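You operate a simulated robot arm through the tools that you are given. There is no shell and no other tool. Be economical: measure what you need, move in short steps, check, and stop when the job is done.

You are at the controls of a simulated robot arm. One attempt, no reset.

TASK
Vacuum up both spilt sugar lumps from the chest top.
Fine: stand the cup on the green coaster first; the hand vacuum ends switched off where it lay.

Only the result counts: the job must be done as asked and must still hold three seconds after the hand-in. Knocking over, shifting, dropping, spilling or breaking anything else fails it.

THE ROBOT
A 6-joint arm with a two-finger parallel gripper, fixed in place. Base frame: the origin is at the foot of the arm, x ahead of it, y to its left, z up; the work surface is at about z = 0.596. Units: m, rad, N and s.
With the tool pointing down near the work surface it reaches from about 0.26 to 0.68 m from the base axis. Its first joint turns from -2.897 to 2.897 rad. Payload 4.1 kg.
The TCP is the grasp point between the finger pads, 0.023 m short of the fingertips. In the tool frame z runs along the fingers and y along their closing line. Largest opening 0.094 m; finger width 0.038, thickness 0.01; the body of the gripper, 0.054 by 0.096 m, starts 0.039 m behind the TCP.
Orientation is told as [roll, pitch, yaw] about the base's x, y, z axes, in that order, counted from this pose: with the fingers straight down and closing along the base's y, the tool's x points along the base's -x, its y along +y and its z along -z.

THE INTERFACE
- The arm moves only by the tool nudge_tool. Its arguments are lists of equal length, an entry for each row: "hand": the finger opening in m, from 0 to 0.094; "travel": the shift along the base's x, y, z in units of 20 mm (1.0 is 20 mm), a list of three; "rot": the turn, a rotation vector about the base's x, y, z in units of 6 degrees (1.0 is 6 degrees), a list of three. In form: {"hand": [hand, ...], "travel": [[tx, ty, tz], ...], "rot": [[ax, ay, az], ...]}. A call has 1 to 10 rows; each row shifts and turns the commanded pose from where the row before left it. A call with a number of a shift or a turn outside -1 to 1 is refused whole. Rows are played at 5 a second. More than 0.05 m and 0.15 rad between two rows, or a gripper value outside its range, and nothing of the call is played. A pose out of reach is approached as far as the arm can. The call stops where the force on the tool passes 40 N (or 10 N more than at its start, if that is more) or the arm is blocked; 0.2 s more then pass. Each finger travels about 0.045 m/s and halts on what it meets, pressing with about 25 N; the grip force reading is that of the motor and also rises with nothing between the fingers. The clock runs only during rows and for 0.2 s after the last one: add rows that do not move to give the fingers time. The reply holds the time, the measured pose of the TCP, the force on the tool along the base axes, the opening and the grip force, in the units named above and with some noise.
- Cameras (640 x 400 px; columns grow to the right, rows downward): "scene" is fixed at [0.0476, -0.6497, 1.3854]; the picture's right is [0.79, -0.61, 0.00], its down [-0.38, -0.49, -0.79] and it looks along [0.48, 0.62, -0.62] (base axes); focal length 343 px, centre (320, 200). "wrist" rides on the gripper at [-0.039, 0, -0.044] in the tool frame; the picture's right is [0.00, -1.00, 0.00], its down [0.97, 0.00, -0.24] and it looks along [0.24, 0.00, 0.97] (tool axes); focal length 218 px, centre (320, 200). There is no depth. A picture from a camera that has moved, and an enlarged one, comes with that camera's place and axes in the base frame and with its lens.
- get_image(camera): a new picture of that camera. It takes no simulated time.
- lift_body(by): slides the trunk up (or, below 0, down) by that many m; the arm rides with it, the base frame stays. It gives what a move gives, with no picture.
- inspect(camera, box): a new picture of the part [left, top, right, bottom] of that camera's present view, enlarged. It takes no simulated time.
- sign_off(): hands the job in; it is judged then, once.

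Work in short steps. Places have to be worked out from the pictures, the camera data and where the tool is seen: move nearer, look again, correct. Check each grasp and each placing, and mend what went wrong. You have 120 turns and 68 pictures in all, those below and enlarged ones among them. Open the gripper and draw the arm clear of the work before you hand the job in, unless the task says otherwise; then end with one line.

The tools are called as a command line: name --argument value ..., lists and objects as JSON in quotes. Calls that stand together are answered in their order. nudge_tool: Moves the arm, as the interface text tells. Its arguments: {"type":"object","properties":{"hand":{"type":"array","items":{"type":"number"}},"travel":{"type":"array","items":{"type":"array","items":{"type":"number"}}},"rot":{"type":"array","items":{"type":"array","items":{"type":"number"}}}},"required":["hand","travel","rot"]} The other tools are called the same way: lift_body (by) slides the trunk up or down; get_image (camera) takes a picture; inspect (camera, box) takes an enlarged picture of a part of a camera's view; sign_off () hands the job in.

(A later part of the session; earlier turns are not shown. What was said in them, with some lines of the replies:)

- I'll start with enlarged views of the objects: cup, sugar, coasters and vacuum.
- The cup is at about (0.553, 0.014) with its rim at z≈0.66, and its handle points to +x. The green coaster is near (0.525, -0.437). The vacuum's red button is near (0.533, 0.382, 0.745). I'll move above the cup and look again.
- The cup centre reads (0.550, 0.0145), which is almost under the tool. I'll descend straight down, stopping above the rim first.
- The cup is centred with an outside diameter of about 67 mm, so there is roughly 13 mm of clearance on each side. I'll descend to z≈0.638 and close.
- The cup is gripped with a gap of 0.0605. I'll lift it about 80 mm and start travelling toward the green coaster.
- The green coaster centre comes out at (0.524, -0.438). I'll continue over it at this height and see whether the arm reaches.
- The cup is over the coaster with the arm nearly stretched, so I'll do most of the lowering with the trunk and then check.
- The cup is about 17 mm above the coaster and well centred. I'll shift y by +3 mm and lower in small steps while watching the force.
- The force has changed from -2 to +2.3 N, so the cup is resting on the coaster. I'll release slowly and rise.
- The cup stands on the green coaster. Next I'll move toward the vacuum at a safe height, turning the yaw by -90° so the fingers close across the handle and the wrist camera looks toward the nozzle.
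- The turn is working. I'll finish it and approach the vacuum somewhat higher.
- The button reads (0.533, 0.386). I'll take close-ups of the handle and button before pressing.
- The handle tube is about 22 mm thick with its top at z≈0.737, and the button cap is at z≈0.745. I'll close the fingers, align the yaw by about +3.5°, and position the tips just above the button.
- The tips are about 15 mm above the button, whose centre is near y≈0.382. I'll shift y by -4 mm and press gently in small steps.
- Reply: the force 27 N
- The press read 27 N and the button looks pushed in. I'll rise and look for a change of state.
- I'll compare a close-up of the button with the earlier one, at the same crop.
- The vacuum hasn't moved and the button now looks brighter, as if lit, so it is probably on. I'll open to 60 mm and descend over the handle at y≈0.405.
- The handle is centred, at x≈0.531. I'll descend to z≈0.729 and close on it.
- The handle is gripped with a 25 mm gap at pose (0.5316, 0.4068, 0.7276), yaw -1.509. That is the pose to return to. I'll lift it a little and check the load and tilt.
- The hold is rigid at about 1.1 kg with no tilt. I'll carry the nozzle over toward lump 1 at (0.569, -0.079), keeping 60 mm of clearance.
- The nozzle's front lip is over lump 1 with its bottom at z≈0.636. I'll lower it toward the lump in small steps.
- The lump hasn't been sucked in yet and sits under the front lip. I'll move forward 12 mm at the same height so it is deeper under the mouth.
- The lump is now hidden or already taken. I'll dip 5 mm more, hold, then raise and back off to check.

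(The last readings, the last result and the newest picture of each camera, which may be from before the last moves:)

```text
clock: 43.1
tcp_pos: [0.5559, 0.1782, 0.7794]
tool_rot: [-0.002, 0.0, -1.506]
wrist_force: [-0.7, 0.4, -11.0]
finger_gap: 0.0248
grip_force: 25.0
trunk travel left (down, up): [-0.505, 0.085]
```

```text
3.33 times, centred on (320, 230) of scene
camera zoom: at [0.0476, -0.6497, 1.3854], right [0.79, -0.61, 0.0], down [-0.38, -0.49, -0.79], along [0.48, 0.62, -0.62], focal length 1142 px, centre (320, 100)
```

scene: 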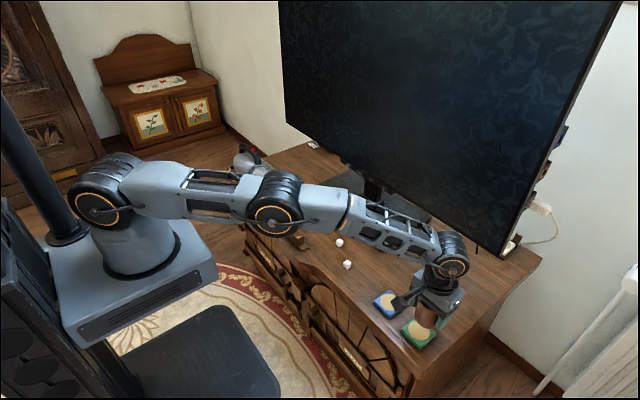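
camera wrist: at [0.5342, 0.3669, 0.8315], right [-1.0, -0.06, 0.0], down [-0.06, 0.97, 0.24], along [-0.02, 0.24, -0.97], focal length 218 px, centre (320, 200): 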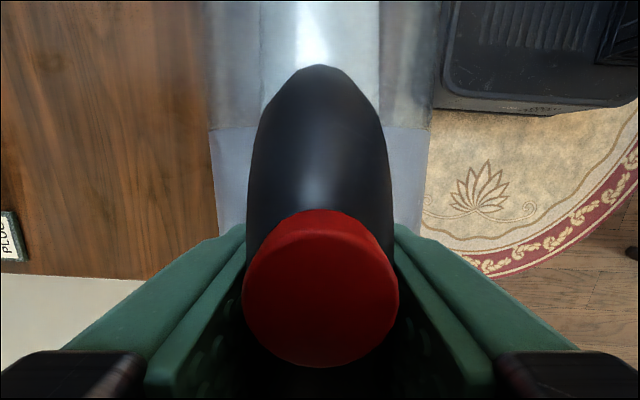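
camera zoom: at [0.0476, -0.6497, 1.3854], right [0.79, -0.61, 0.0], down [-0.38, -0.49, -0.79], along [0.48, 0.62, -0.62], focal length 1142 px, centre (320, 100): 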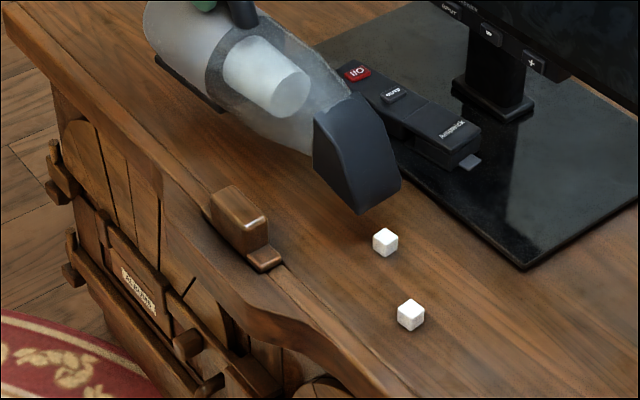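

Lump 1 hasn't moved and wasn't taken. I need to know whether the vacuum is on, so I'll look closely at the button.

inspect --camera "scene" --box '[280, 130, 350, 200]'

get_image --camera "wrist"

```text
5.71 times, centred on (315, 165) of scene
camera zoom: at [0.0476, -0.6497, 1.3854], right [0.79, -0.61, 0.0], down [-0.38, -0.49, -0.79], along [0.48, 0.62, -0.62], focal length 1958 px, centre (349, 400)
```

zoom: 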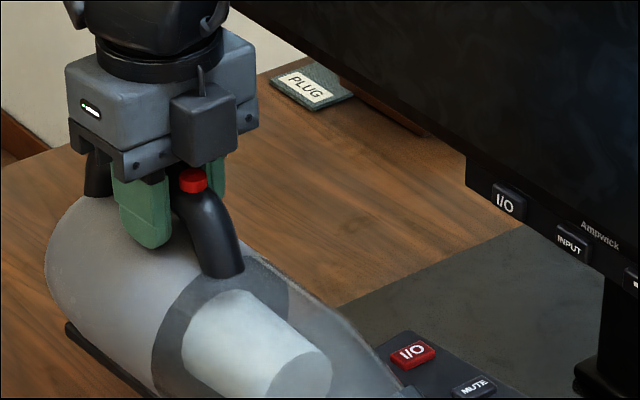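

```text
27 pictures are left
camera wrist: at [0.5589, 0.1394, 0.8222], right [-1.0, -0.06, 0.0], down [-0.06, 0.97, 0.24], along [-0.02, 0.24, -0.97], focal length 218 px, centre (320, 200)
```

wrist: 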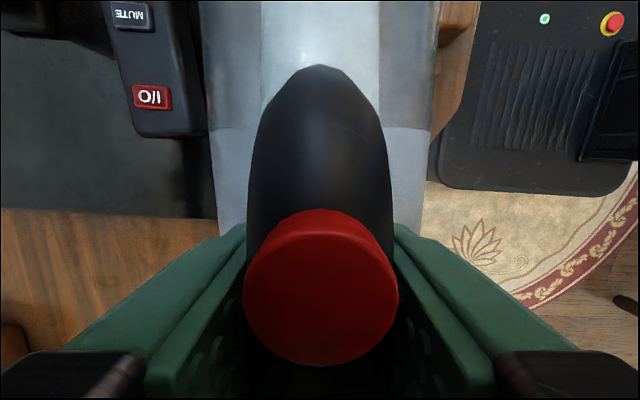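

The button looks moderately bright, so the state is uncertain but it is probably on. I'll try approaching the lump from behind with the nozzle close to the table, since the mouth may draw from the front.

nudge_tool --hand '[0.01, 0.01, 0.01, 0.01, 0.01, 0.01, 0.01, 0.01, 0.01, 0.01]' --travel '[[-0.1, 1, 0], [-0.1, 0.3, -0.6], [0, 0, -0.6], [0, 0, -0.6], [0, 0, -0.5], [0, -0.3, 0], [0, -0.3, 0], [0, -0.3, 0], [0, -0.2, 0], [0, 0, 0]]' --rot '[[0, 0, 0], [0, 0, 0], [0, 0, 0], [0, 0, 0], [0, 0, 0], [0, 0, 0], [0, 0, 0], [0, 0, 0], [0, 0, 0], [0, 0, 0]]'

inspect --camera "scene" --box '[300, 190, 380, 290]'

```text
clock: 45.3
tcp_pos: [0.5513, 0.1817, 0.7331]
tool_rot: [-0.002, 0.0, -1.508]
wrist_force: [0.1, -0.1, -10.4]
finger_gap: 0.0251
grip_force: 25.2
trunk travel left (down, up): [-0.505, 0.085]
```

```text
4.00 times, centred on (340, 240) of scene
camera zoom: at [0.0476, -0.6497, 1.3854], right [0.79, -0.61, 0.0], down [-0.38, -0.49, -0.79], along [0.48, 0.62, -0.62], focal length 1371 px, centre (240, 40)
```

zoom: 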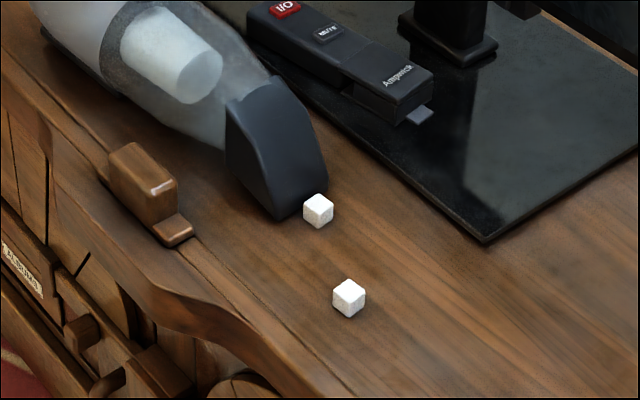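

Nothing yet. As a decisive suction test I'll hover with the lump under the middle of the mouth, right at lump-top height, and dwell about 1.5 s.

nudge_tool --hand '[0.01, 0.01, 0.01, 0.01, 0.01, 0.01, 0.01, 0.01, 0.01]' --travel '[[0, 0.4, 0.4], [0, 0, 0.6], [0, -0.8, 0], [0, -0.6, 0], [0, -0.4, 0], [0, 0, -0.3], [0, 0, -0.15], [0, 0, 0], [0, 0, 0]]' --rot '[[0, 0, 0], [0, 0, 0], [0, 0, 0], [0, 0, 0], [0, 0, 0], [0, 0, 0], [0, 0, 0], [0, 0, 0], [0, 0, 0]]'

nudge_tool --hand '[0.01, 0.01, 0.01, 0.01, 0.01, 0.01, 0.01, 0.01, 0.01, 0.01]' --travel '[[0, 0, 0], [0, 0, 0], [0, 0, 0], [0, 0, 0], [0, 0, 0], [0, 0, 0.5], [0, 0, 0.8], [0, 0.8, 0.7], [0, 0.8, 0], [0, 0, 0]]' --rot '[[0, 0, 0], [0, 0, 0], [0, 0, 0], [0, 0, 0], [0, 0, 0], [0, 0, 0], [0, 0, 0], [0, 0, 0], [0, 0, 0], [0, 0, 0]]'

inspect --camera "scene" --box '[280, 170, 380, 290]'

```text
clock: 47.3
tcp_pos: [0.5511, 0.1543, 0.7434]
tool_rot: [0.0, 0.0, -1.506]
wrist_force: [0.1, 0.0, -5.9]
finger_gap: 0.025
grip_force: 25.1
trunk travel left (down, up): [-0.505, 0.085]
```

```text
clock: 49.5
tcp_pos: [0.5506, 0.186, 0.7837]
tool_rot: [-0.001, 0.001, -1.507]
wrist_force: [-0.2, -0.2, -11.4]
finger_gap: 0.025
grip_force: 25.2
trunk travel left (down, up): [-0.505, 0.085]
```

```text
3.33 times, centred on (330, 230) of scene
camera zoom: at [0.0476, -0.6497, 1.3854], right [0.79, -0.61, 0.0], down [-0.38, -0.49, -0.79], along [0.48, 0.62, -0.62], focal length 1142 px, centre (287, 100)
```

zoom: 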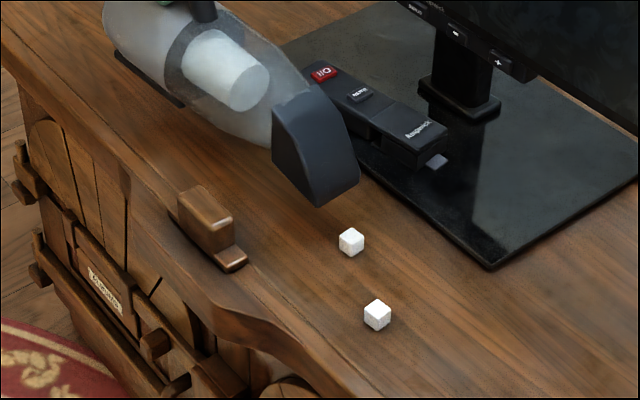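

The last dip touched the lump (about 5 N) with no suction, so the vacuum is off and my press didn't register. I'll return it to where it lay and press harder.

nudge_tool --hand '[0.01, 0.01, 0.01, 0.01, 0.01, 0.01, 0.01, 0.01, 0.01, 0.01]' --travel '[[-0.1, 1, 0], [-0.1, 1, 0], [-0.1, 1, 0], [-0.1, 1, 0], [-0.1, 1, 0], [-0.1, 1, 0], [-0.1, 1, 0], [-0.1, 1, 0], [-0.1, 1, 0], [-0.05, 1, 0]]' --rot '[[0, 0, 0], [0, 0, 0], [0, 0, 0], [0, 0, 0], [0, 0, 0], [0, 0, 0], [0, 0, 0], [0, 0, 0], [0, 0, 0], [0, 0, 0]]'

nudge_tool --hand '[0.01, 0.01, 0.01, 0.01, 0.01, 0.01, 0.01]' --travel '[[0, 0.9, 0], [0, 0.14, -0.5], [0, 0, -0.8], [0, 0, -0.8], [0, 0, -0.4], [0, 0, 0], [0, 0, 0]]' --rot '[[0, 0, 0], [0, 0, 0], [0, 0, 0], [0, 0, 0], [0, 0, 0], [0, 0, 0], [0, 0, 0]]'

```text
clock: 51.7
tcp_pos: [0.5313, 0.3866, 0.7831]
tool_rot: [-0.001, 0.0, -1.507]
wrist_force: [-0.4, -0.2, -11.2]
finger_gap: 0.025
grip_force: 24.6
trunk travel left (down, up): [-0.505, 0.085]
```

```text
clock: 53.3
tcp_pos: [0.5318, 0.407, 0.7343]
tool_rot: [-0.002, -0.001, -1.509]
wrist_force: [0.1, -0.6, -10.8]
finger_gap: 0.0247
grip_force: 24.4
trunk travel left (down, up): [-0.505, 0.085]
```

Position matches; I'll lower the last ~7 mm until it rests, then release.

nudge_tool --hand '[0.01, 0.01, 0.01, 0.01]' --travel '[[0, 0, -0.2], [0, 0, -0.1], [0, 0, -0.05], [0, 0, 0]]' --rot '[[0, 0, 0], [0, 0, 0], [0, 0, 0], [0, 0, 0]]'

```text
clock: 54.3
tcp_pos: [0.5312, 0.4069, 0.7283]
tool_rot: [0.0, -0.001, -1.509]
wrist_force: [-1.2, -1.6, -4.5]
finger_gap: 0.0247
grip_force: 24.9
trunk travel left (down, up): [-0.505, 0.085]
```

It's resting again. I'll open, rise, close the fingers and line up over the button at (0.533, 0.382).

nudge_tool --hand '[0.03, 0.045, 0.06, 0.06, 0.06, 0.06, 0.06, 0.06, 0.03, 0.0]' --travel '[[0, 0, 0], [0, 0, 0], [0, 0, 0], [0, 0, 0], [0, 0, 0.8], [0, 0, 1], [0, 0, 1], [0, 0, 0.4], [0.05, -0.6, 0], [0.03, -0.64, 0]]' --rot '[[0, 0, 0], [0, 0, 0], [0, 0, 0], [0, 0, 0], [0, 0, 0], [0, 0, 0], [0, 0, 0], [0, 0, 0], [0, 0, 0], [0, 0, 0]]'

nudge_tool --hand '[0.0, 0.0, 0.0, 0.0, 0.0]' --travel '[[0, 0, 0], [0, 0, 0], [0, 0, -0.3], [0, 0, -0.3], [0, 0, 0]]' --rot '[[0, 0, 0], [0, 0, 0], [0, 0, 0], [0, 0, 0], [0, 0, 0]]'

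inspect --camera "scene" --box '[228, 125, 288, 185]'

```text
clock: 56.5
tcp_pos: [0.5342, 0.3822, 0.7909]
tool_rot: [0.001, -0.001, -1.506]
wrist_force: [-0.3, 0.0, 0.4]
finger_gap: 0.0078
grip_force: 0.1
trunk travel left (down, up): [-0.505, 0.085]
```

```text
clock: 57.7
tcp_pos: [0.5342, 0.3821, 0.7787]
tool_rot: [0.0, 0.0, -1.508]
wrist_force: [1.0, 0.1, 0.2]
finger_gap: 0.0
grip_force: 24.8
trunk travel left (down, up): [-0.505, 0.085]
```

```text
6.67 times, centred on (258, 155) of scene
camera zoom: at [0.0476, -0.6497, 1.3854], right [0.79, -0.61, 0.0], down [-0.38, -0.49, -0.79], along [0.48, 0.62, -0.62], focal length 2285 px, centre (733, 500)
```

zoom: 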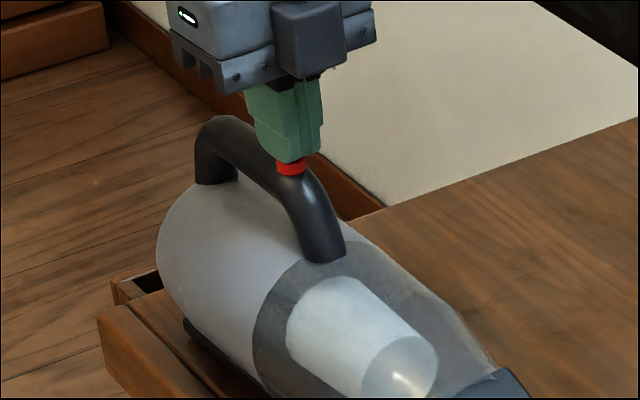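

The tip is just above the button. I'll press in 2 mm steps until it bottoms out or reaches the 40 N guard.

nudge_tool --hand '[0.0, 0.0, 0.0, 0.0, 0.0, 0.0, 0.0, 0.0, 0.0, 0.0]' --travel '[[0, 0, -0.1], [0, 0, -0.1], [0, 0, -0.1], [0, 0, -0.1], [0, 0, -0.1], [0, 0, -0.1], [0, 0, -0.1], [0, 0, -0.1], [0, 0, 0], [0, 0, 0]]' --rot '[[0, 0, 0], [0, 0, 0], [0, 0, 0], [0, 0, 0], [0, 0, 0], [0, 0, 0], [0, 0, 0], [0, 0, 0], [0, 0, 0], [0, 0, 0]]'

inspect --camera "scene" --box '[228, 125, 288, 185]'

```text
clock: 59.4
tcp_pos: [0.5345, 0.3841, 0.7723]
tool_rot: [0.014, 0.011, -1.507]
wrist_force: [-8.4, -1.9, 27.2]
finger_gap: 0.0002
grip_force: 24.8
trunk travel left (down, up): [-0.505, 0.085]
stopped in row 8: the force on the tool passed its limit (the readings are from after the stop); the commanded pose is now the measured one
```

```text
6.67 times, centred on (258, 155) of scene
camera zoom: at [0.0476, -0.6497, 1.3854], right [0.79, -0.61, 0.0], down [-0.38, -0.49, -0.79], along [0.48, 0.62, -0.62], focal length 2285 px, centre (733, 500)
```

zoom: 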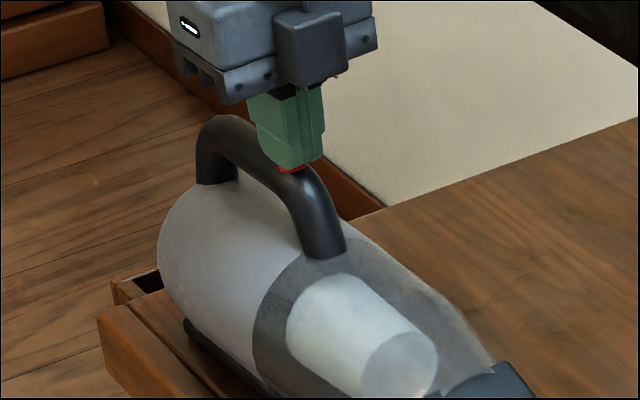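

The button now bottomed out, going further down than before. I'll rise to the same viewpoint as after the first press and compare how bright the button is.

nudge_tool --hand '[0.0, 0.0, 0.0, 0.0, 0.0]' --travel '[[0, 0, 0.5], [0, 0, 0.9], [0, 0.5, 0.9], [-0.05, 0.4, 0.5], [0, 0, 0]]' --rot '[[0, 0, 0], [0, 0, 0], [0, 0, 0], [0, 0, 0], [0, 0, 0]]'

inspect --camera "scene" --box '[228, 135, 288, 185]'

get_image --camera "wrist"

```text
clock: 60.6
tcp_pos: [0.5353, 0.4013, 0.8239]
tool_rot: [0.007, 0.006, -1.506]
wrist_force: [-0.2, 0.1, -0.4]
finger_gap: 0.0002
grip_force: 24.9
trunk travel left (down, up): [-0.505, 0.085]
```

```text
8.00 times, centred on (258, 160) of scene
camera zoom: at [0.0476, -0.6497, 1.3854], right [0.79, -0.61, 0.0], down [-0.38, -0.49, -0.79], along [0.48, 0.62, -0.62], focal length 2742 px, centre (816, 520)
```

zoom: 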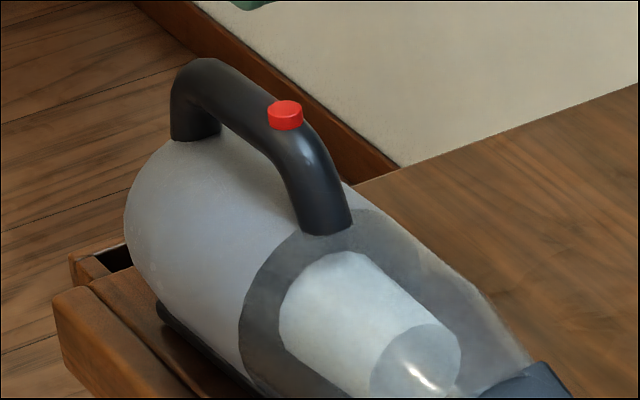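

```text
21 pictures are left
camera wrist: at [0.5377, 0.3627, 0.867], right [-1.0, -0.06, -0.01], down [-0.06, 0.97, 0.25], along [-0.01, 0.25, -0.97], focal length 218 px, centre (320, 200)
```

wrist: 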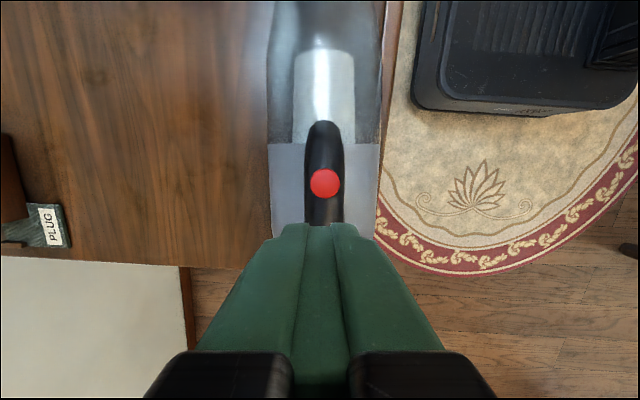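

The vacuum is still standing there, within about 2 mm. I'll square the tool, regrip the handle and test suction again.

nudge_tool --hand '[0.06, 0.06, 0.06, 0.06, 0.06, 0.06, 0.06, 0.06, 0.06, 0.06]' --travel '[[-0.07, 0.26, 0], [0, 0, 0], [0, 0, 0], [0, 0, 0], [0, 0, -0.9], [0, 0, -0.9], [0, 0, -0.9], [0, 0, -0.9], [0, 0, -0.9], [0, 0, -0.3]]' --rot '[[-0.067, -0.057, 0], [0, 0, 0], [0, 0, 0], [0, 0, 0], [0, 0, 0], [0, 0, 0], [0, 0, 0], [0, 0, 0], [0, 0, 0], [0, 0, 0]]'

nudge_tool --hand '[0.05, 0.03, 0.01, 0.01, 0.01, 0.01]' --travel '[[0, 0, 0], [0, 0, 0], [0, 0, 0], [0, 0, 0], [0, 0, 0], [0, 0, 0]]' --rot '[[0, 0, 0], [0, 0, 0], [0, 0, 0], [0, 0, 0], [0, 0, 0], [0, 0, 0]]'

```text
clock: 62.8
tcp_pos: [0.5335, 0.4081, 0.7285]
tool_rot: [0.012, 0.0, -1.508]
wrist_force: [0.0, -0.3, -0.6]
finger_gap: 0.0602
grip_force: 0.1
trunk travel left (down, up): [-0.505, 0.085]
```

```text
clock: 64.2
tcp_pos: [0.5331, 0.4072, 0.7282]
tool_rot: [0.012, -0.002, -1.508]
wrist_force: [-2.9, -1.1, -0.8]
finger_gap: 0.0245
grip_force: 24.8
trunk travel left (down, up): [-0.505, 0.085]
```

Gripped again at 24.5 mm. I'll lift and carry the nozzle back over lump 1.

nudge_tool --hand '[0.01, 0.01, 0.01, 0.01, 0.01, 0.01, 0.01, 0.01, 0.01, 0.01]' --travel '[[0, 0, 0.6], [0, 0, 0.9], [0, 0, 0.9], [0.1, -0.5, 0], [0.1, -1, 0], [0.1, -1, 0], [0.1, -1, 0], [0.1, -1, 0], [0.1, -1, 0], [0.1, -1, 0]]' --rot '[[0, 0, 0], [0, 0, 0], [0, 0, 0], [0, 0, 0], [0, 0, 0], [0, 0, 0], [0, 0, 0], [0, 0, 0], [0, 0, 0], [0, 0, 0]]'

nudge_tool --hand '[0.01, 0.01, 0.01, 0.01, 0.01, 0.01, 0.01, 0.01, 0.01, 0.01]' --travel '[[0.1, -1, 0], [0.1, -1, 0], [0.1, -1, 0], [0, -1, 0], [0, -1, 0], [0, -1, 0], [0, -0.2, -0.6], [0, 0, -0.6], [0, 0, -0.2], [0, 0, 0]]' --rot '[[0, 0, 0], [0, 0, 0], [0, 0, 0], [0, 0, 0], [0, 0, 0], [0, 0, 0], [0, 0, 0], [0, 0, 0], [0, 0, 0], [0, 0, 0]]'

inspect --camera "scene" --box '[280, 170, 380, 290]'

```text
clock: 66.4
tcp_pos: [0.5479, 0.2777, 0.7738]
tool_rot: [0.011, -0.001, -1.508]
wrist_force: [0.8, -0.1, -10.3]
finger_gap: 0.0247
grip_force: 24.4
trunk travel left (down, up): [-0.505, 0.085]
```

```text
clock: 68.6
tcp_pos: [0.5538, 0.153, 0.7469]
tool_rot: [0.012, -0.001, -1.507]
wrist_force: [0.2, 0.0, -10.4]
finger_gap: 0.025
grip_force: 25.1
trunk travel left (down, up): [-0.505, 0.085]
```

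```text
3.33 times, centred on (330, 230) of scene
camera zoom: at [0.0476, -0.6497, 1.3854], right [0.79, -0.61, 0.0], down [-0.38, -0.49, -0.79], along [0.48, 0.62, -0.62], focal length 1142 px, centre (287, 100)
```

zoom: 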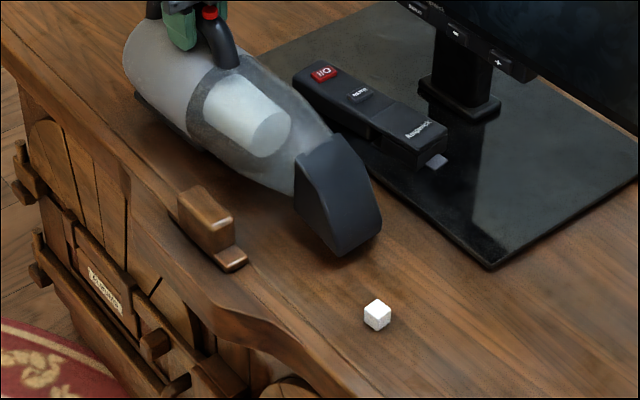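

Part of lump 1 should be visible below the lip here and isn't, so it may have been taken. I'll raise, move on toward lump 2 at (0.528, -0.162), and check.

nudge_tool --hand '[0.01, 0.01, 0.01, 0.01, 0.01, 0.01, 0.01]' --travel '[[0, 0, 0.8], [0, 0, 0.7], [-0.6, -0.8, 0], [-0.7, -0.9, 0], [-0.65, -0.9, 0], [0, -0.5, 0], [0, 0, 0]]' --rot '[[0, 0, 0], [0, 0, 0], [0, 0, 0], [0, 0, 0], [0, 0, 0], [0, 0, 0], [0, 0, 0]]'

inspect --camera "scene" --box '[280, 170, 380, 290]'

```text
clock: 70.2
tcp_pos: [0.5152, 0.0907, 0.7766]
tool_rot: [0.013, -0.003, -1.508]
wrist_force: [0.4, -0.2, -11.3]
finger_gap: 0.0248
grip_force: 25.1
trunk travel left (down, up): [-0.505, 0.085]
```

```text
3.33 times, centred on (330, 230) of scene
camera zoom: at [0.0476, -0.6497, 1.3854], right [0.79, -0.61, 0.0], down [-0.38, -0.49, -0.79], along [0.48, 0.62, -0.62], focal length 1142 px, centre (287, 100)
```

zoom: 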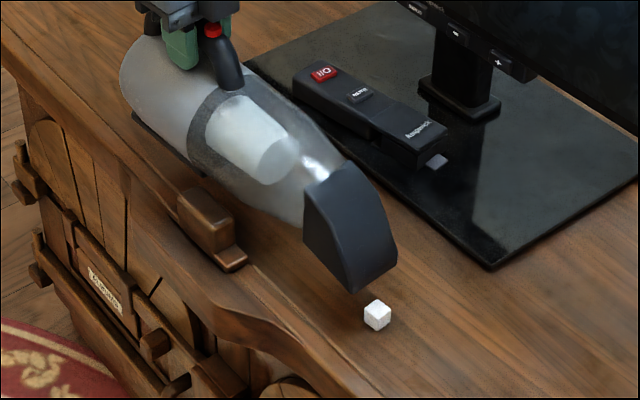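

The nozzle is near lump 2. A drawer knob rises to z≈0.628 at x<0.49, so I'll bias x by +8 mm for clearance, advance 20 mm and lower to suction height.

nudge_tool --hand '[0.01, 0.01, 0.01, 0.01, 0.01, 0.01, 0.01, 0.01]' --travel '[[0.4, -0.5, 0], [0, -0.5, -0.2], [0, 0, -0.5], [0, 0, -0.4], [0, 0, -0.3], [0, 0, -0.1], [0, 0, 0], [0, 0, 0]]' --rot '[[0, 0, 0], [0, 0, 0], [0, 0, 0], [0, 0, 0], [0, 0, 0], [0, 0, 0], [0, 0, 0], [0, 0, 0]]'

inspect --camera "scene" --box '[280, 170, 380, 290]'

```text
clock: 72.0
tcp_pos: [0.5223, 0.0713, 0.7473]
tool_rot: [0.012, -0.002, -1.508]
wrist_force: [1.6, -0.5, -8.8]
finger_gap: 0.0248
grip_force: 25.4
trunk travel left (down, up): [-0.505, 0.085]
```

```text
3.33 times, centred on (330, 230) of scene
camera zoom: at [0.0476, -0.6497, 1.3854], right [0.79, -0.61, 0.0], down [-0.38, -0.49, -0.79], along [0.48, 0.62, -0.62], focal length 1142 px, centre (287, 100)
```

zoom: 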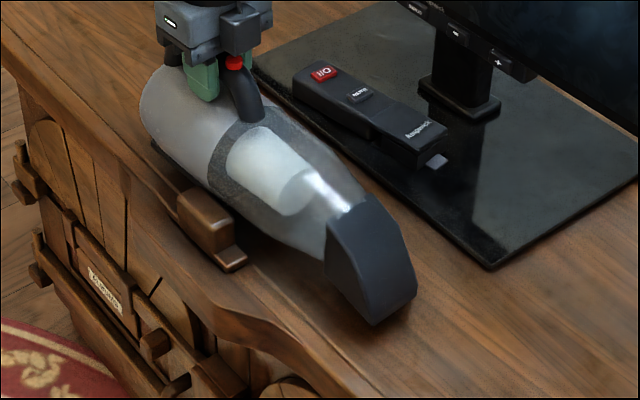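

I'll raise and move toward home so that both lump positions can be seen.

nudge_tool --hand '[0.01, 0.01, 0.01, 0.01, 0.01, 0.01, 0.01, 0.01, 0.01, 0.01]' --travel '[[0, 0, 0.7], [0, 0, 0.9], [0, 0, 0.5], [0.1, 1, 0], [0.1, 1, 0], [0.05, 1, 0], [0, 1, 0], [0, 1, 0], [0, 1, 0], [0, 1, 0]]' --rot '[[0, 0, 0], [0, 0, 0], [0, 0, 0], [0, 0, 0], [0, 0, 0], [0, 0, 0], [0, 0, 0], [0, 0, 0], [0, 0, 0], [0, 0, 0]]'

inspect --camera "scene" --box '[240, 150, 400, 290]'

```text
clock: 74.2
tcp_pos: [0.5266, 0.2102, 0.7877]
tool_rot: [0.013, -0.002, -1.508]
wrist_force: [0.3, 0.7, -11.0]
finger_gap: 0.0248
grip_force: 25.0
trunk travel left (down, up): [-0.505, 0.085]
```

```text
2.86 times, centred on (320, 220) of scene
camera zoom: at [0.0476, -0.6497, 1.3854], right [0.79, -0.61, 0.0], down [-0.38, -0.49, -0.79], along [0.48, 0.62, -0.62], focal length 979 px, centre (320, 143)
```

zoom: 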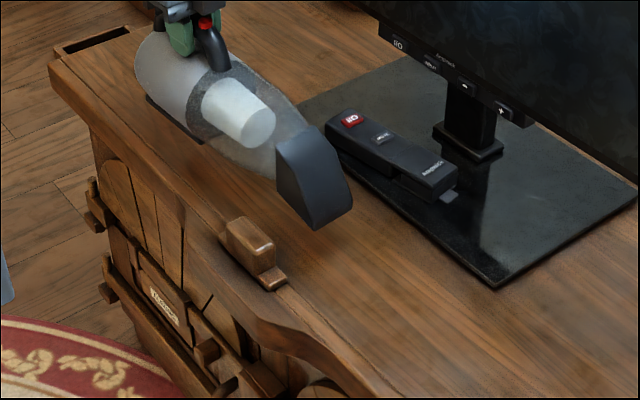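

Both lumps are gone, so the vacuum is on and both have been taken. I'll carry it home to (0.5316, 0.407).

nudge_tool --hand '[0.01, 0.01, 0.01, 0.01, 0.01, 0.01, 0.01, 0.01, 0.01, 0.01]' --travel '[[0.05, 1, 0], [0.05, 1, 0], [0.05, 1, 0], [0.05, 1, 0], [0.05, 1, 0], [0, 1, 0], [0, 1, 0], [0, 1, 0], [0, 1, 0], [0, 0.8, 0]]' --rot '[[0, 0, 0], [0, 0, 0], [0, 0, 0], [0, 0, 0], [0, 0, 0], [0, 0, 0], [0, 0, 0], [0, 0, 0], [0, 0, 0], [0, 0, 0]]'

nudge_tool --hand '[0.01, 0.01, 0.01, 0.01, 0.01]' --travel '[[0, 0, -0.8], [0, 0, -0.9], [0, 0, -0.9], [0, 0, 0], [0, 0, 0]]' --rot '[[0, 0, 0], [0, 0, 0], [0, 0, 0], [0, 0, 0], [0, 0, 0]]'

```text
clock: 76.4
tcp_pos: [0.5343, 0.4075, 0.7894]
tool_rot: [0.012, -0.002, -1.508]
wrist_force: [-0.3, -0.4, -10.1]
finger_gap: 0.0247
grip_force: 25.0
trunk travel left (down, up): [-0.505, 0.085]
```

```text
clock: 77.6
tcp_pos: [0.5334, 0.4069, 0.7376]
tool_rot: [0.013, -0.001, -1.508]
wrist_force: [-0.8, 0.5, -10.9]
finger_gap: 0.0247
grip_force: 24.8
trunk travel left (down, up): [-0.505, 0.085]
```

Shift x by -2 mm and set it down gently, then compare with the original view.

nudge_tool --hand '[0.01, 0.01, 0.01, 0.01, 0.01]' --travel '[[-0.1, 0, -0.2], [0, 0, -0.15], [0, 0, -0.1], [0, 0, -0.03], [0, 0, 0]]' --rot '[[0, 0, 0], [0, 0, 0], [0, 0, 0], [0, 0, 0], [0, 0, 0]]'

inspect --camera "scene" --box '[220, 130, 380, 230]'

```text
clock: 78.8
tcp_pos: [0.5312, 0.4074, 0.7285]
tool_rot: [0.015, -0.001, -1.508]
wrist_force: [1.8, 2.4, 1.7]
finger_gap: 0.025
grip_force: 25.1
trunk travel left (down, up): [-0.505, 0.085]
```

```text
4.00 times, centred on (300, 180) of scene
camera zoom: at [0.0476, -0.6497, 1.3854], right [0.79, -0.61, 0.0], down [-0.38, -0.49, -0.79], along [0.48, 0.62, -0.62], focal length 1371 px, centre (400, 280)
```

zoom: 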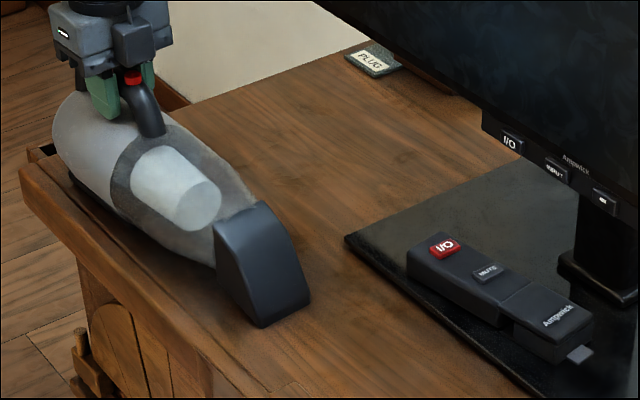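

It's down, matching the original view within 2–3 mm. I'll release, square the tool, rise, close the fingers and line up over the button.

nudge_tool --hand '[0.03, 0.045, 0.06, 0.06, 0.06, 0.06, 0.06, 0.06, 0.03, 0.0]' --travel '[[0, 0, 0], [0, 0, 0], [0, 0, 0], [0, 0, 0], [0, 0, 0.8], [0, 0, 1], [0, 0, 1], [0, 0, 0.3], [0.04, -0.6, 0], [0.04, -0.65, 0]]' --rot '[[0, 0, 0], [0, 0, 0], [0, 0, 0], [0, 0, 0], [0, 0, 0], [0, 0, 0], [0, 0, 0], [0, 0, 0], [0, 0.14, 0], [0, 0, 0]]'

nudge_tool --hand '[0.0, 0.0, 0.0, 0.0, 0.0]' --travel '[[0, 0, 0], [0, 0, 0], [0, 0, -0.25], [0, 0, -0.25], [0, 0, 0]]' --rot '[[0, 0, 0], [0, 0, 0], [0, 0, 0], [0, 0, 0], [0, 0, 0]]'

inspect --camera "scene" --box '[228, 125, 288, 185]'

```text
clock: 81.0
tcp_pos: [0.5321, 0.3828, 0.7911]
tool_rot: [-0.002, 0.0, -1.508]
wrist_force: [-0.4, -0.7, 0.8]
finger_gap: 0.008
grip_force: 0.1
trunk travel left (down, up): [-0.505, 0.085]
```

```text
clock: 82.2
tcp_pos: [0.5305, 0.3832, 0.7797]
tool_rot: [-0.003, -0.001, -1.508]
wrist_force: [0.3, -0.7, 0.1]
finger_gap: 0.0
grip_force: 25.1
trunk travel left (down, up): [-0.505, 0.085]
```

```text
6.67 times, centred on (258, 155) of scene
camera zoom: at [0.0476, -0.6497, 1.3854], right [0.79, -0.61, 0.0], down [-0.38, -0.49, -0.79], along [0.48, 0.62, -0.62], focal length 2285 px, centre (733, 500)
```

zoom: 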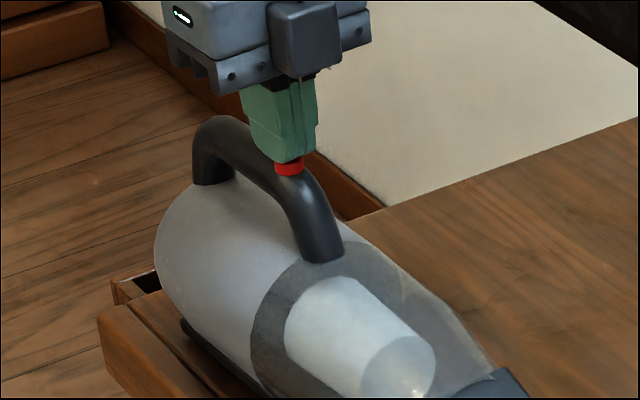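

The tip sits about 2–3 mm to the -x side of the button. I'll shift x by +2 mm and press to the bottom, as in the second press.

nudge_tool --hand '[0.0, 0.0, 0.0, 0.0, 0.0, 0.0, 0.0, 0.0, 0.0, 0.0]' --travel '[[0.12, -0.05, 0], [0, 0, -0.1], [0, 0, -0.1], [0, 0, -0.1], [0, 0, -0.1], [0, 0, -0.1], [0, 0, -0.1], [0, 0, -0.1], [0, 0, -0.1], [0, 0, -0.1]]' --rot '[[0, 0, 0], [0, 0, 0], [0, 0, 0], [0, 0, 0], [0, 0, 0], [0, 0, 0], [0, 0, 0], [0, 0, 0], [0, 0, 0], [0, 0, 0]]'

inspect --camera "scene" --box '[228, 125, 288, 185]'

```text
clock: 84.1
tcp_pos: [0.5369, 0.3843, 0.7724]
tool_rot: [0.013, 0.01, -1.509]
wrist_force: [-8.0, -1.3, 28.2]
finger_gap: 0.0
grip_force: 25.0
trunk travel left (down, up): [-0.505, 0.085]
stopped in row 9: the force on the tool passed its limit (the readings are from after the stop); the commanded pose is now the measured one
```

```text
6.67 times, centred on (258, 155) of scene
camera zoom: at [0.0476, -0.6497, 1.3854], right [0.79, -0.61, 0.0], down [-0.38, -0.49, -0.79], along [0.48, 0.62, -0.62], focal length 2285 px, centre (733, 500)
```

zoom: 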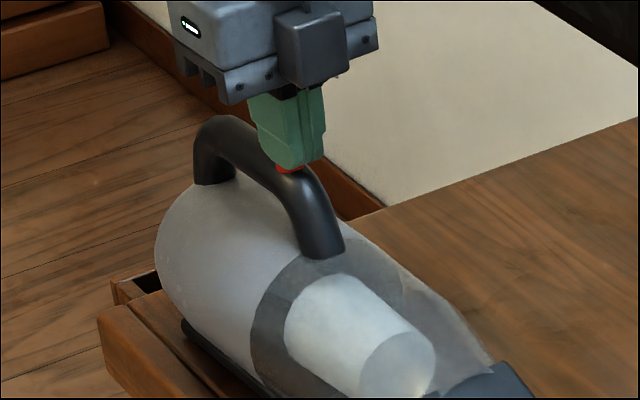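

Same depth as the press that switched it on. I'll rise to the same viewpoint as then and compare the button's look, on against now.

nudge_tool --hand '[0.0, 0.0, 0.0, 0.0, 0.0]' --travel '[[0, 0, 0.5], [0, 0, 0.9], [-0.05, 0.5, 0.9], [-0.05, 0.4, 0.3], [0, 0, 0]]' --rot '[[0, 0, 0], [0, 0, 0], [0, 0, 0], [0, 0, 0], [0, 0, 0]]'

inspect --camera "scene" --box '[228, 135, 288, 185]'

get_image --camera "wrist"

```text
clock: 85.3
tcp_pos: [0.5343, 0.403, 0.8178]
tool_rot: [0.006, 0.006, -1.508]
wrist_force: [-0.7, 0.0, -0.5]
finger_gap: 0.0
grip_force: 25.4
trunk travel left (down, up): [-0.505, 0.085]
```

```text
8.00 times, centred on (258, 160) of scene
camera zoom: at [0.0476, -0.6497, 1.3854], right [0.79, -0.61, 0.0], down [-0.38, -0.49, -0.79], along [0.48, 0.62, -0.62], focal length 2742 px, centre (816, 520)
```

zoom: 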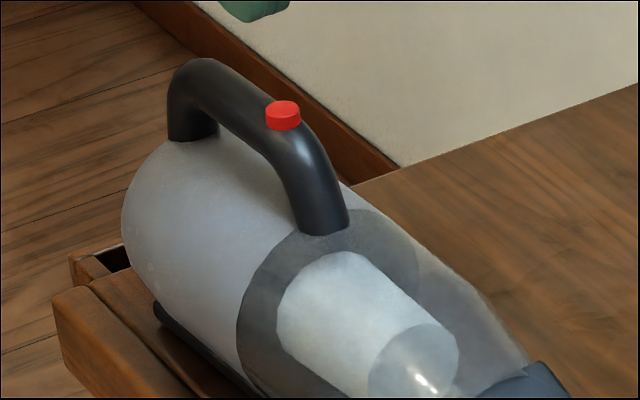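

```text
12 pictures are left
camera wrist: at [0.5368, 0.3628, 0.8613], right [-1.0, -0.06, 0.0], down [-0.06, 0.97, 0.25], along [-0.01, 0.25, -0.97], focal length 218 px, centre (320, 200)
```

wrist: 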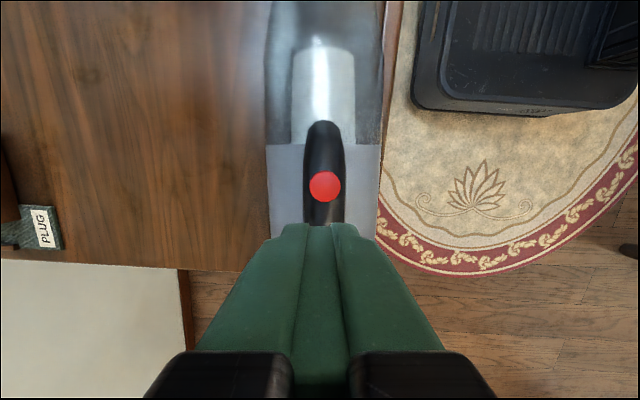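

The vacuum is in place. I'll take a tight zoom on the button to look for an indicator.

inspect --camera "scene" --box '[252, 143, 272, 156]'

inspect --camera "wrist" --box '[290, 165, 360, 210]'

```text
16.00 times, centred on (262, 150) of scene
camera zoom: at [0.0476, -0.6497, 1.3854], right [0.79, -0.61, 0.0], down [-0.38, -0.49, -0.79], along [0.48, 0.62, -0.62], focal length 5483 px, centre (1248, 1008)
```

zoom: 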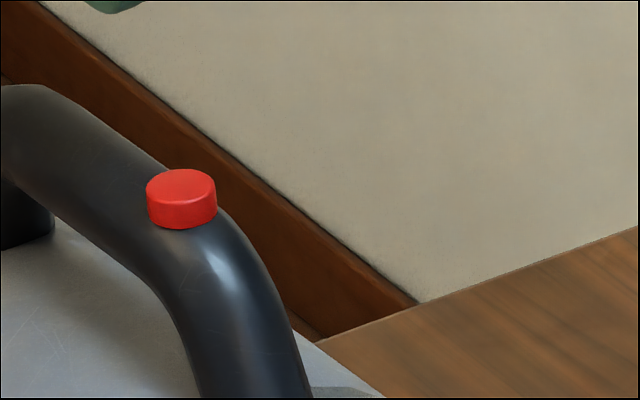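

```text
8.89 times, centred on (325, 188) of wrist
camera zoom: at [0.5368, 0.3628, 0.8613], right [-1.0, -0.06, 0.0], down [-0.06, 0.97, 0.25], along [-0.01, 0.25, -0.97], focal length 1940 px, centre (276, 311)
```

zoom: 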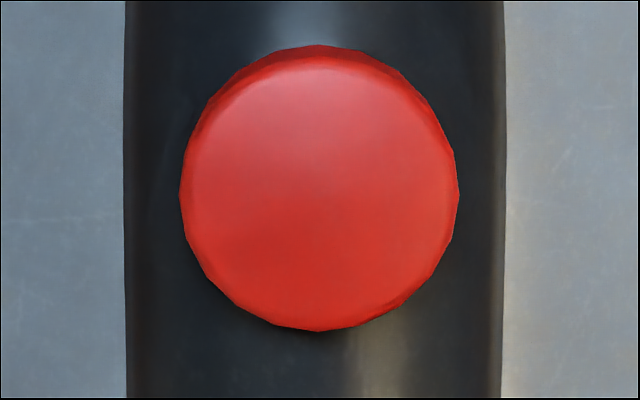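

There is no visible lamp. The third press copied the second one, which did toggle the switch (same depth, past 40 N), so it should be off. The vacuum is within about 2 mm of its original spot. I'll open the gripper, draw the arm clear and do a last check.

nudge_tool --hand '[0.03, 0.06, 0.09, 0.09, 0.09, 0.09, 0.09, 0.09, 0.09, 0.09]' --travel '[[0, 0, 1], [0, 0, 1], [0, 0, 1], [0, 0, 1], [-0.3, -0.5, 1], [-0.5, -1, 1], [-0.5, -1, 1], [-0.5, -1, 0.5], [-0.5, -1, 0], [-0.5, -1, 0]]' --rot '[[0, 0, 0], [0, 0, 0], [0, 0, 0], [0, 0, 0], [0, 0, 0], [0, 0, 0], [0, 0, 0], [0, 0, 0], [0, 0, 0], [0, 0, 0]]'

get_image --camera "scene"

inspect --camera "scene" --box '[220, 130, 380, 230]'

inspect --camera "scene" --box '[270, 190, 450, 360]'

```text
clock: 87.5
tcp_pos: [0.4804, 0.2912, 0.9722]
tool_rot: [0.005, 0.006, -1.507]
wrist_force: [-0.1, -2.0, -0.8]
finger_gap: 0.0902
grip_force: 0.1
trunk travel left (down, up): [-0.505, 0.085]
```

```text
9 pictures are left
```

scene: 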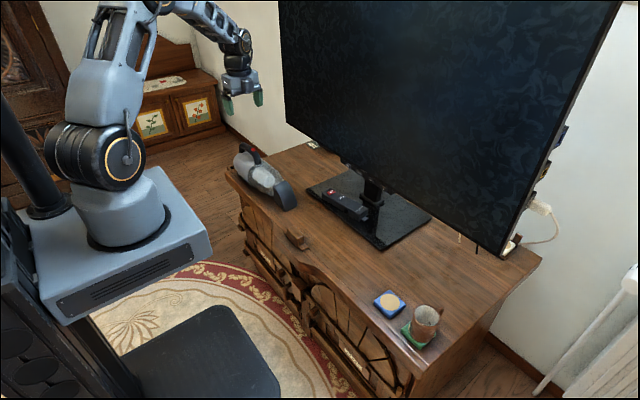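

```text
4.00 times, centred on (300, 180) of scene
camera zoom: at [0.0476, -0.6497, 1.3854], right [0.79, -0.61, 0.0], down [-0.38, -0.49, -0.79], along [0.48, 0.62, -0.62], focal length 1371 px, centre (400, 280)
```

zoom: 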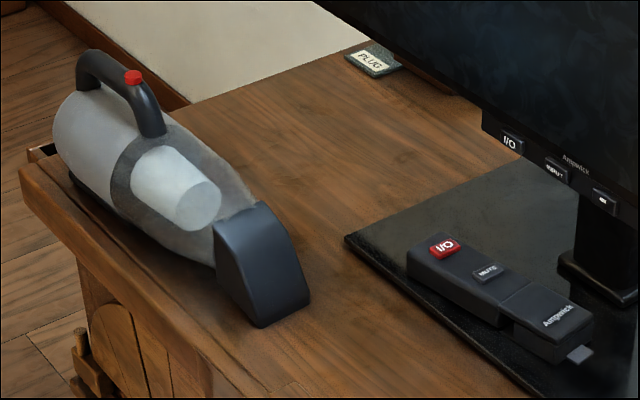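

```text
2.35 times, centred on (360, 275) of scene
camera zoom: at [0.0476, -0.6497, 1.3854], right [0.79, -0.61, 0.0], down [-0.38, -0.49, -0.79], along [0.48, 0.62, -0.62], focal length 806 px, centre (226, 24)
```

zoom: 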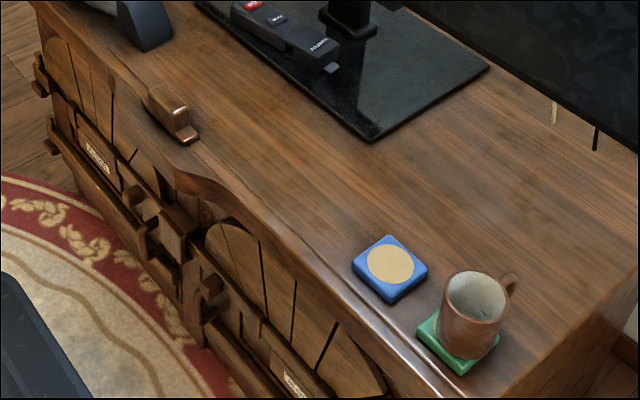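

The chest top is clear of sugar, the cup stands on the green coaster, the vacuum is back where it lay, and the arm is open and clear. I'm handing in.

sign_off

```text
The job is handed in.
```

The cup was put on the green coaster first, both sugar lumps are vacuumed up, and the hand vacuum is back within about 2–3 mm of where it lay. It should be switched off, but I couldn't confirm that: the button has no lamp, and I'm relying on the off-press matching the press that turned it on.
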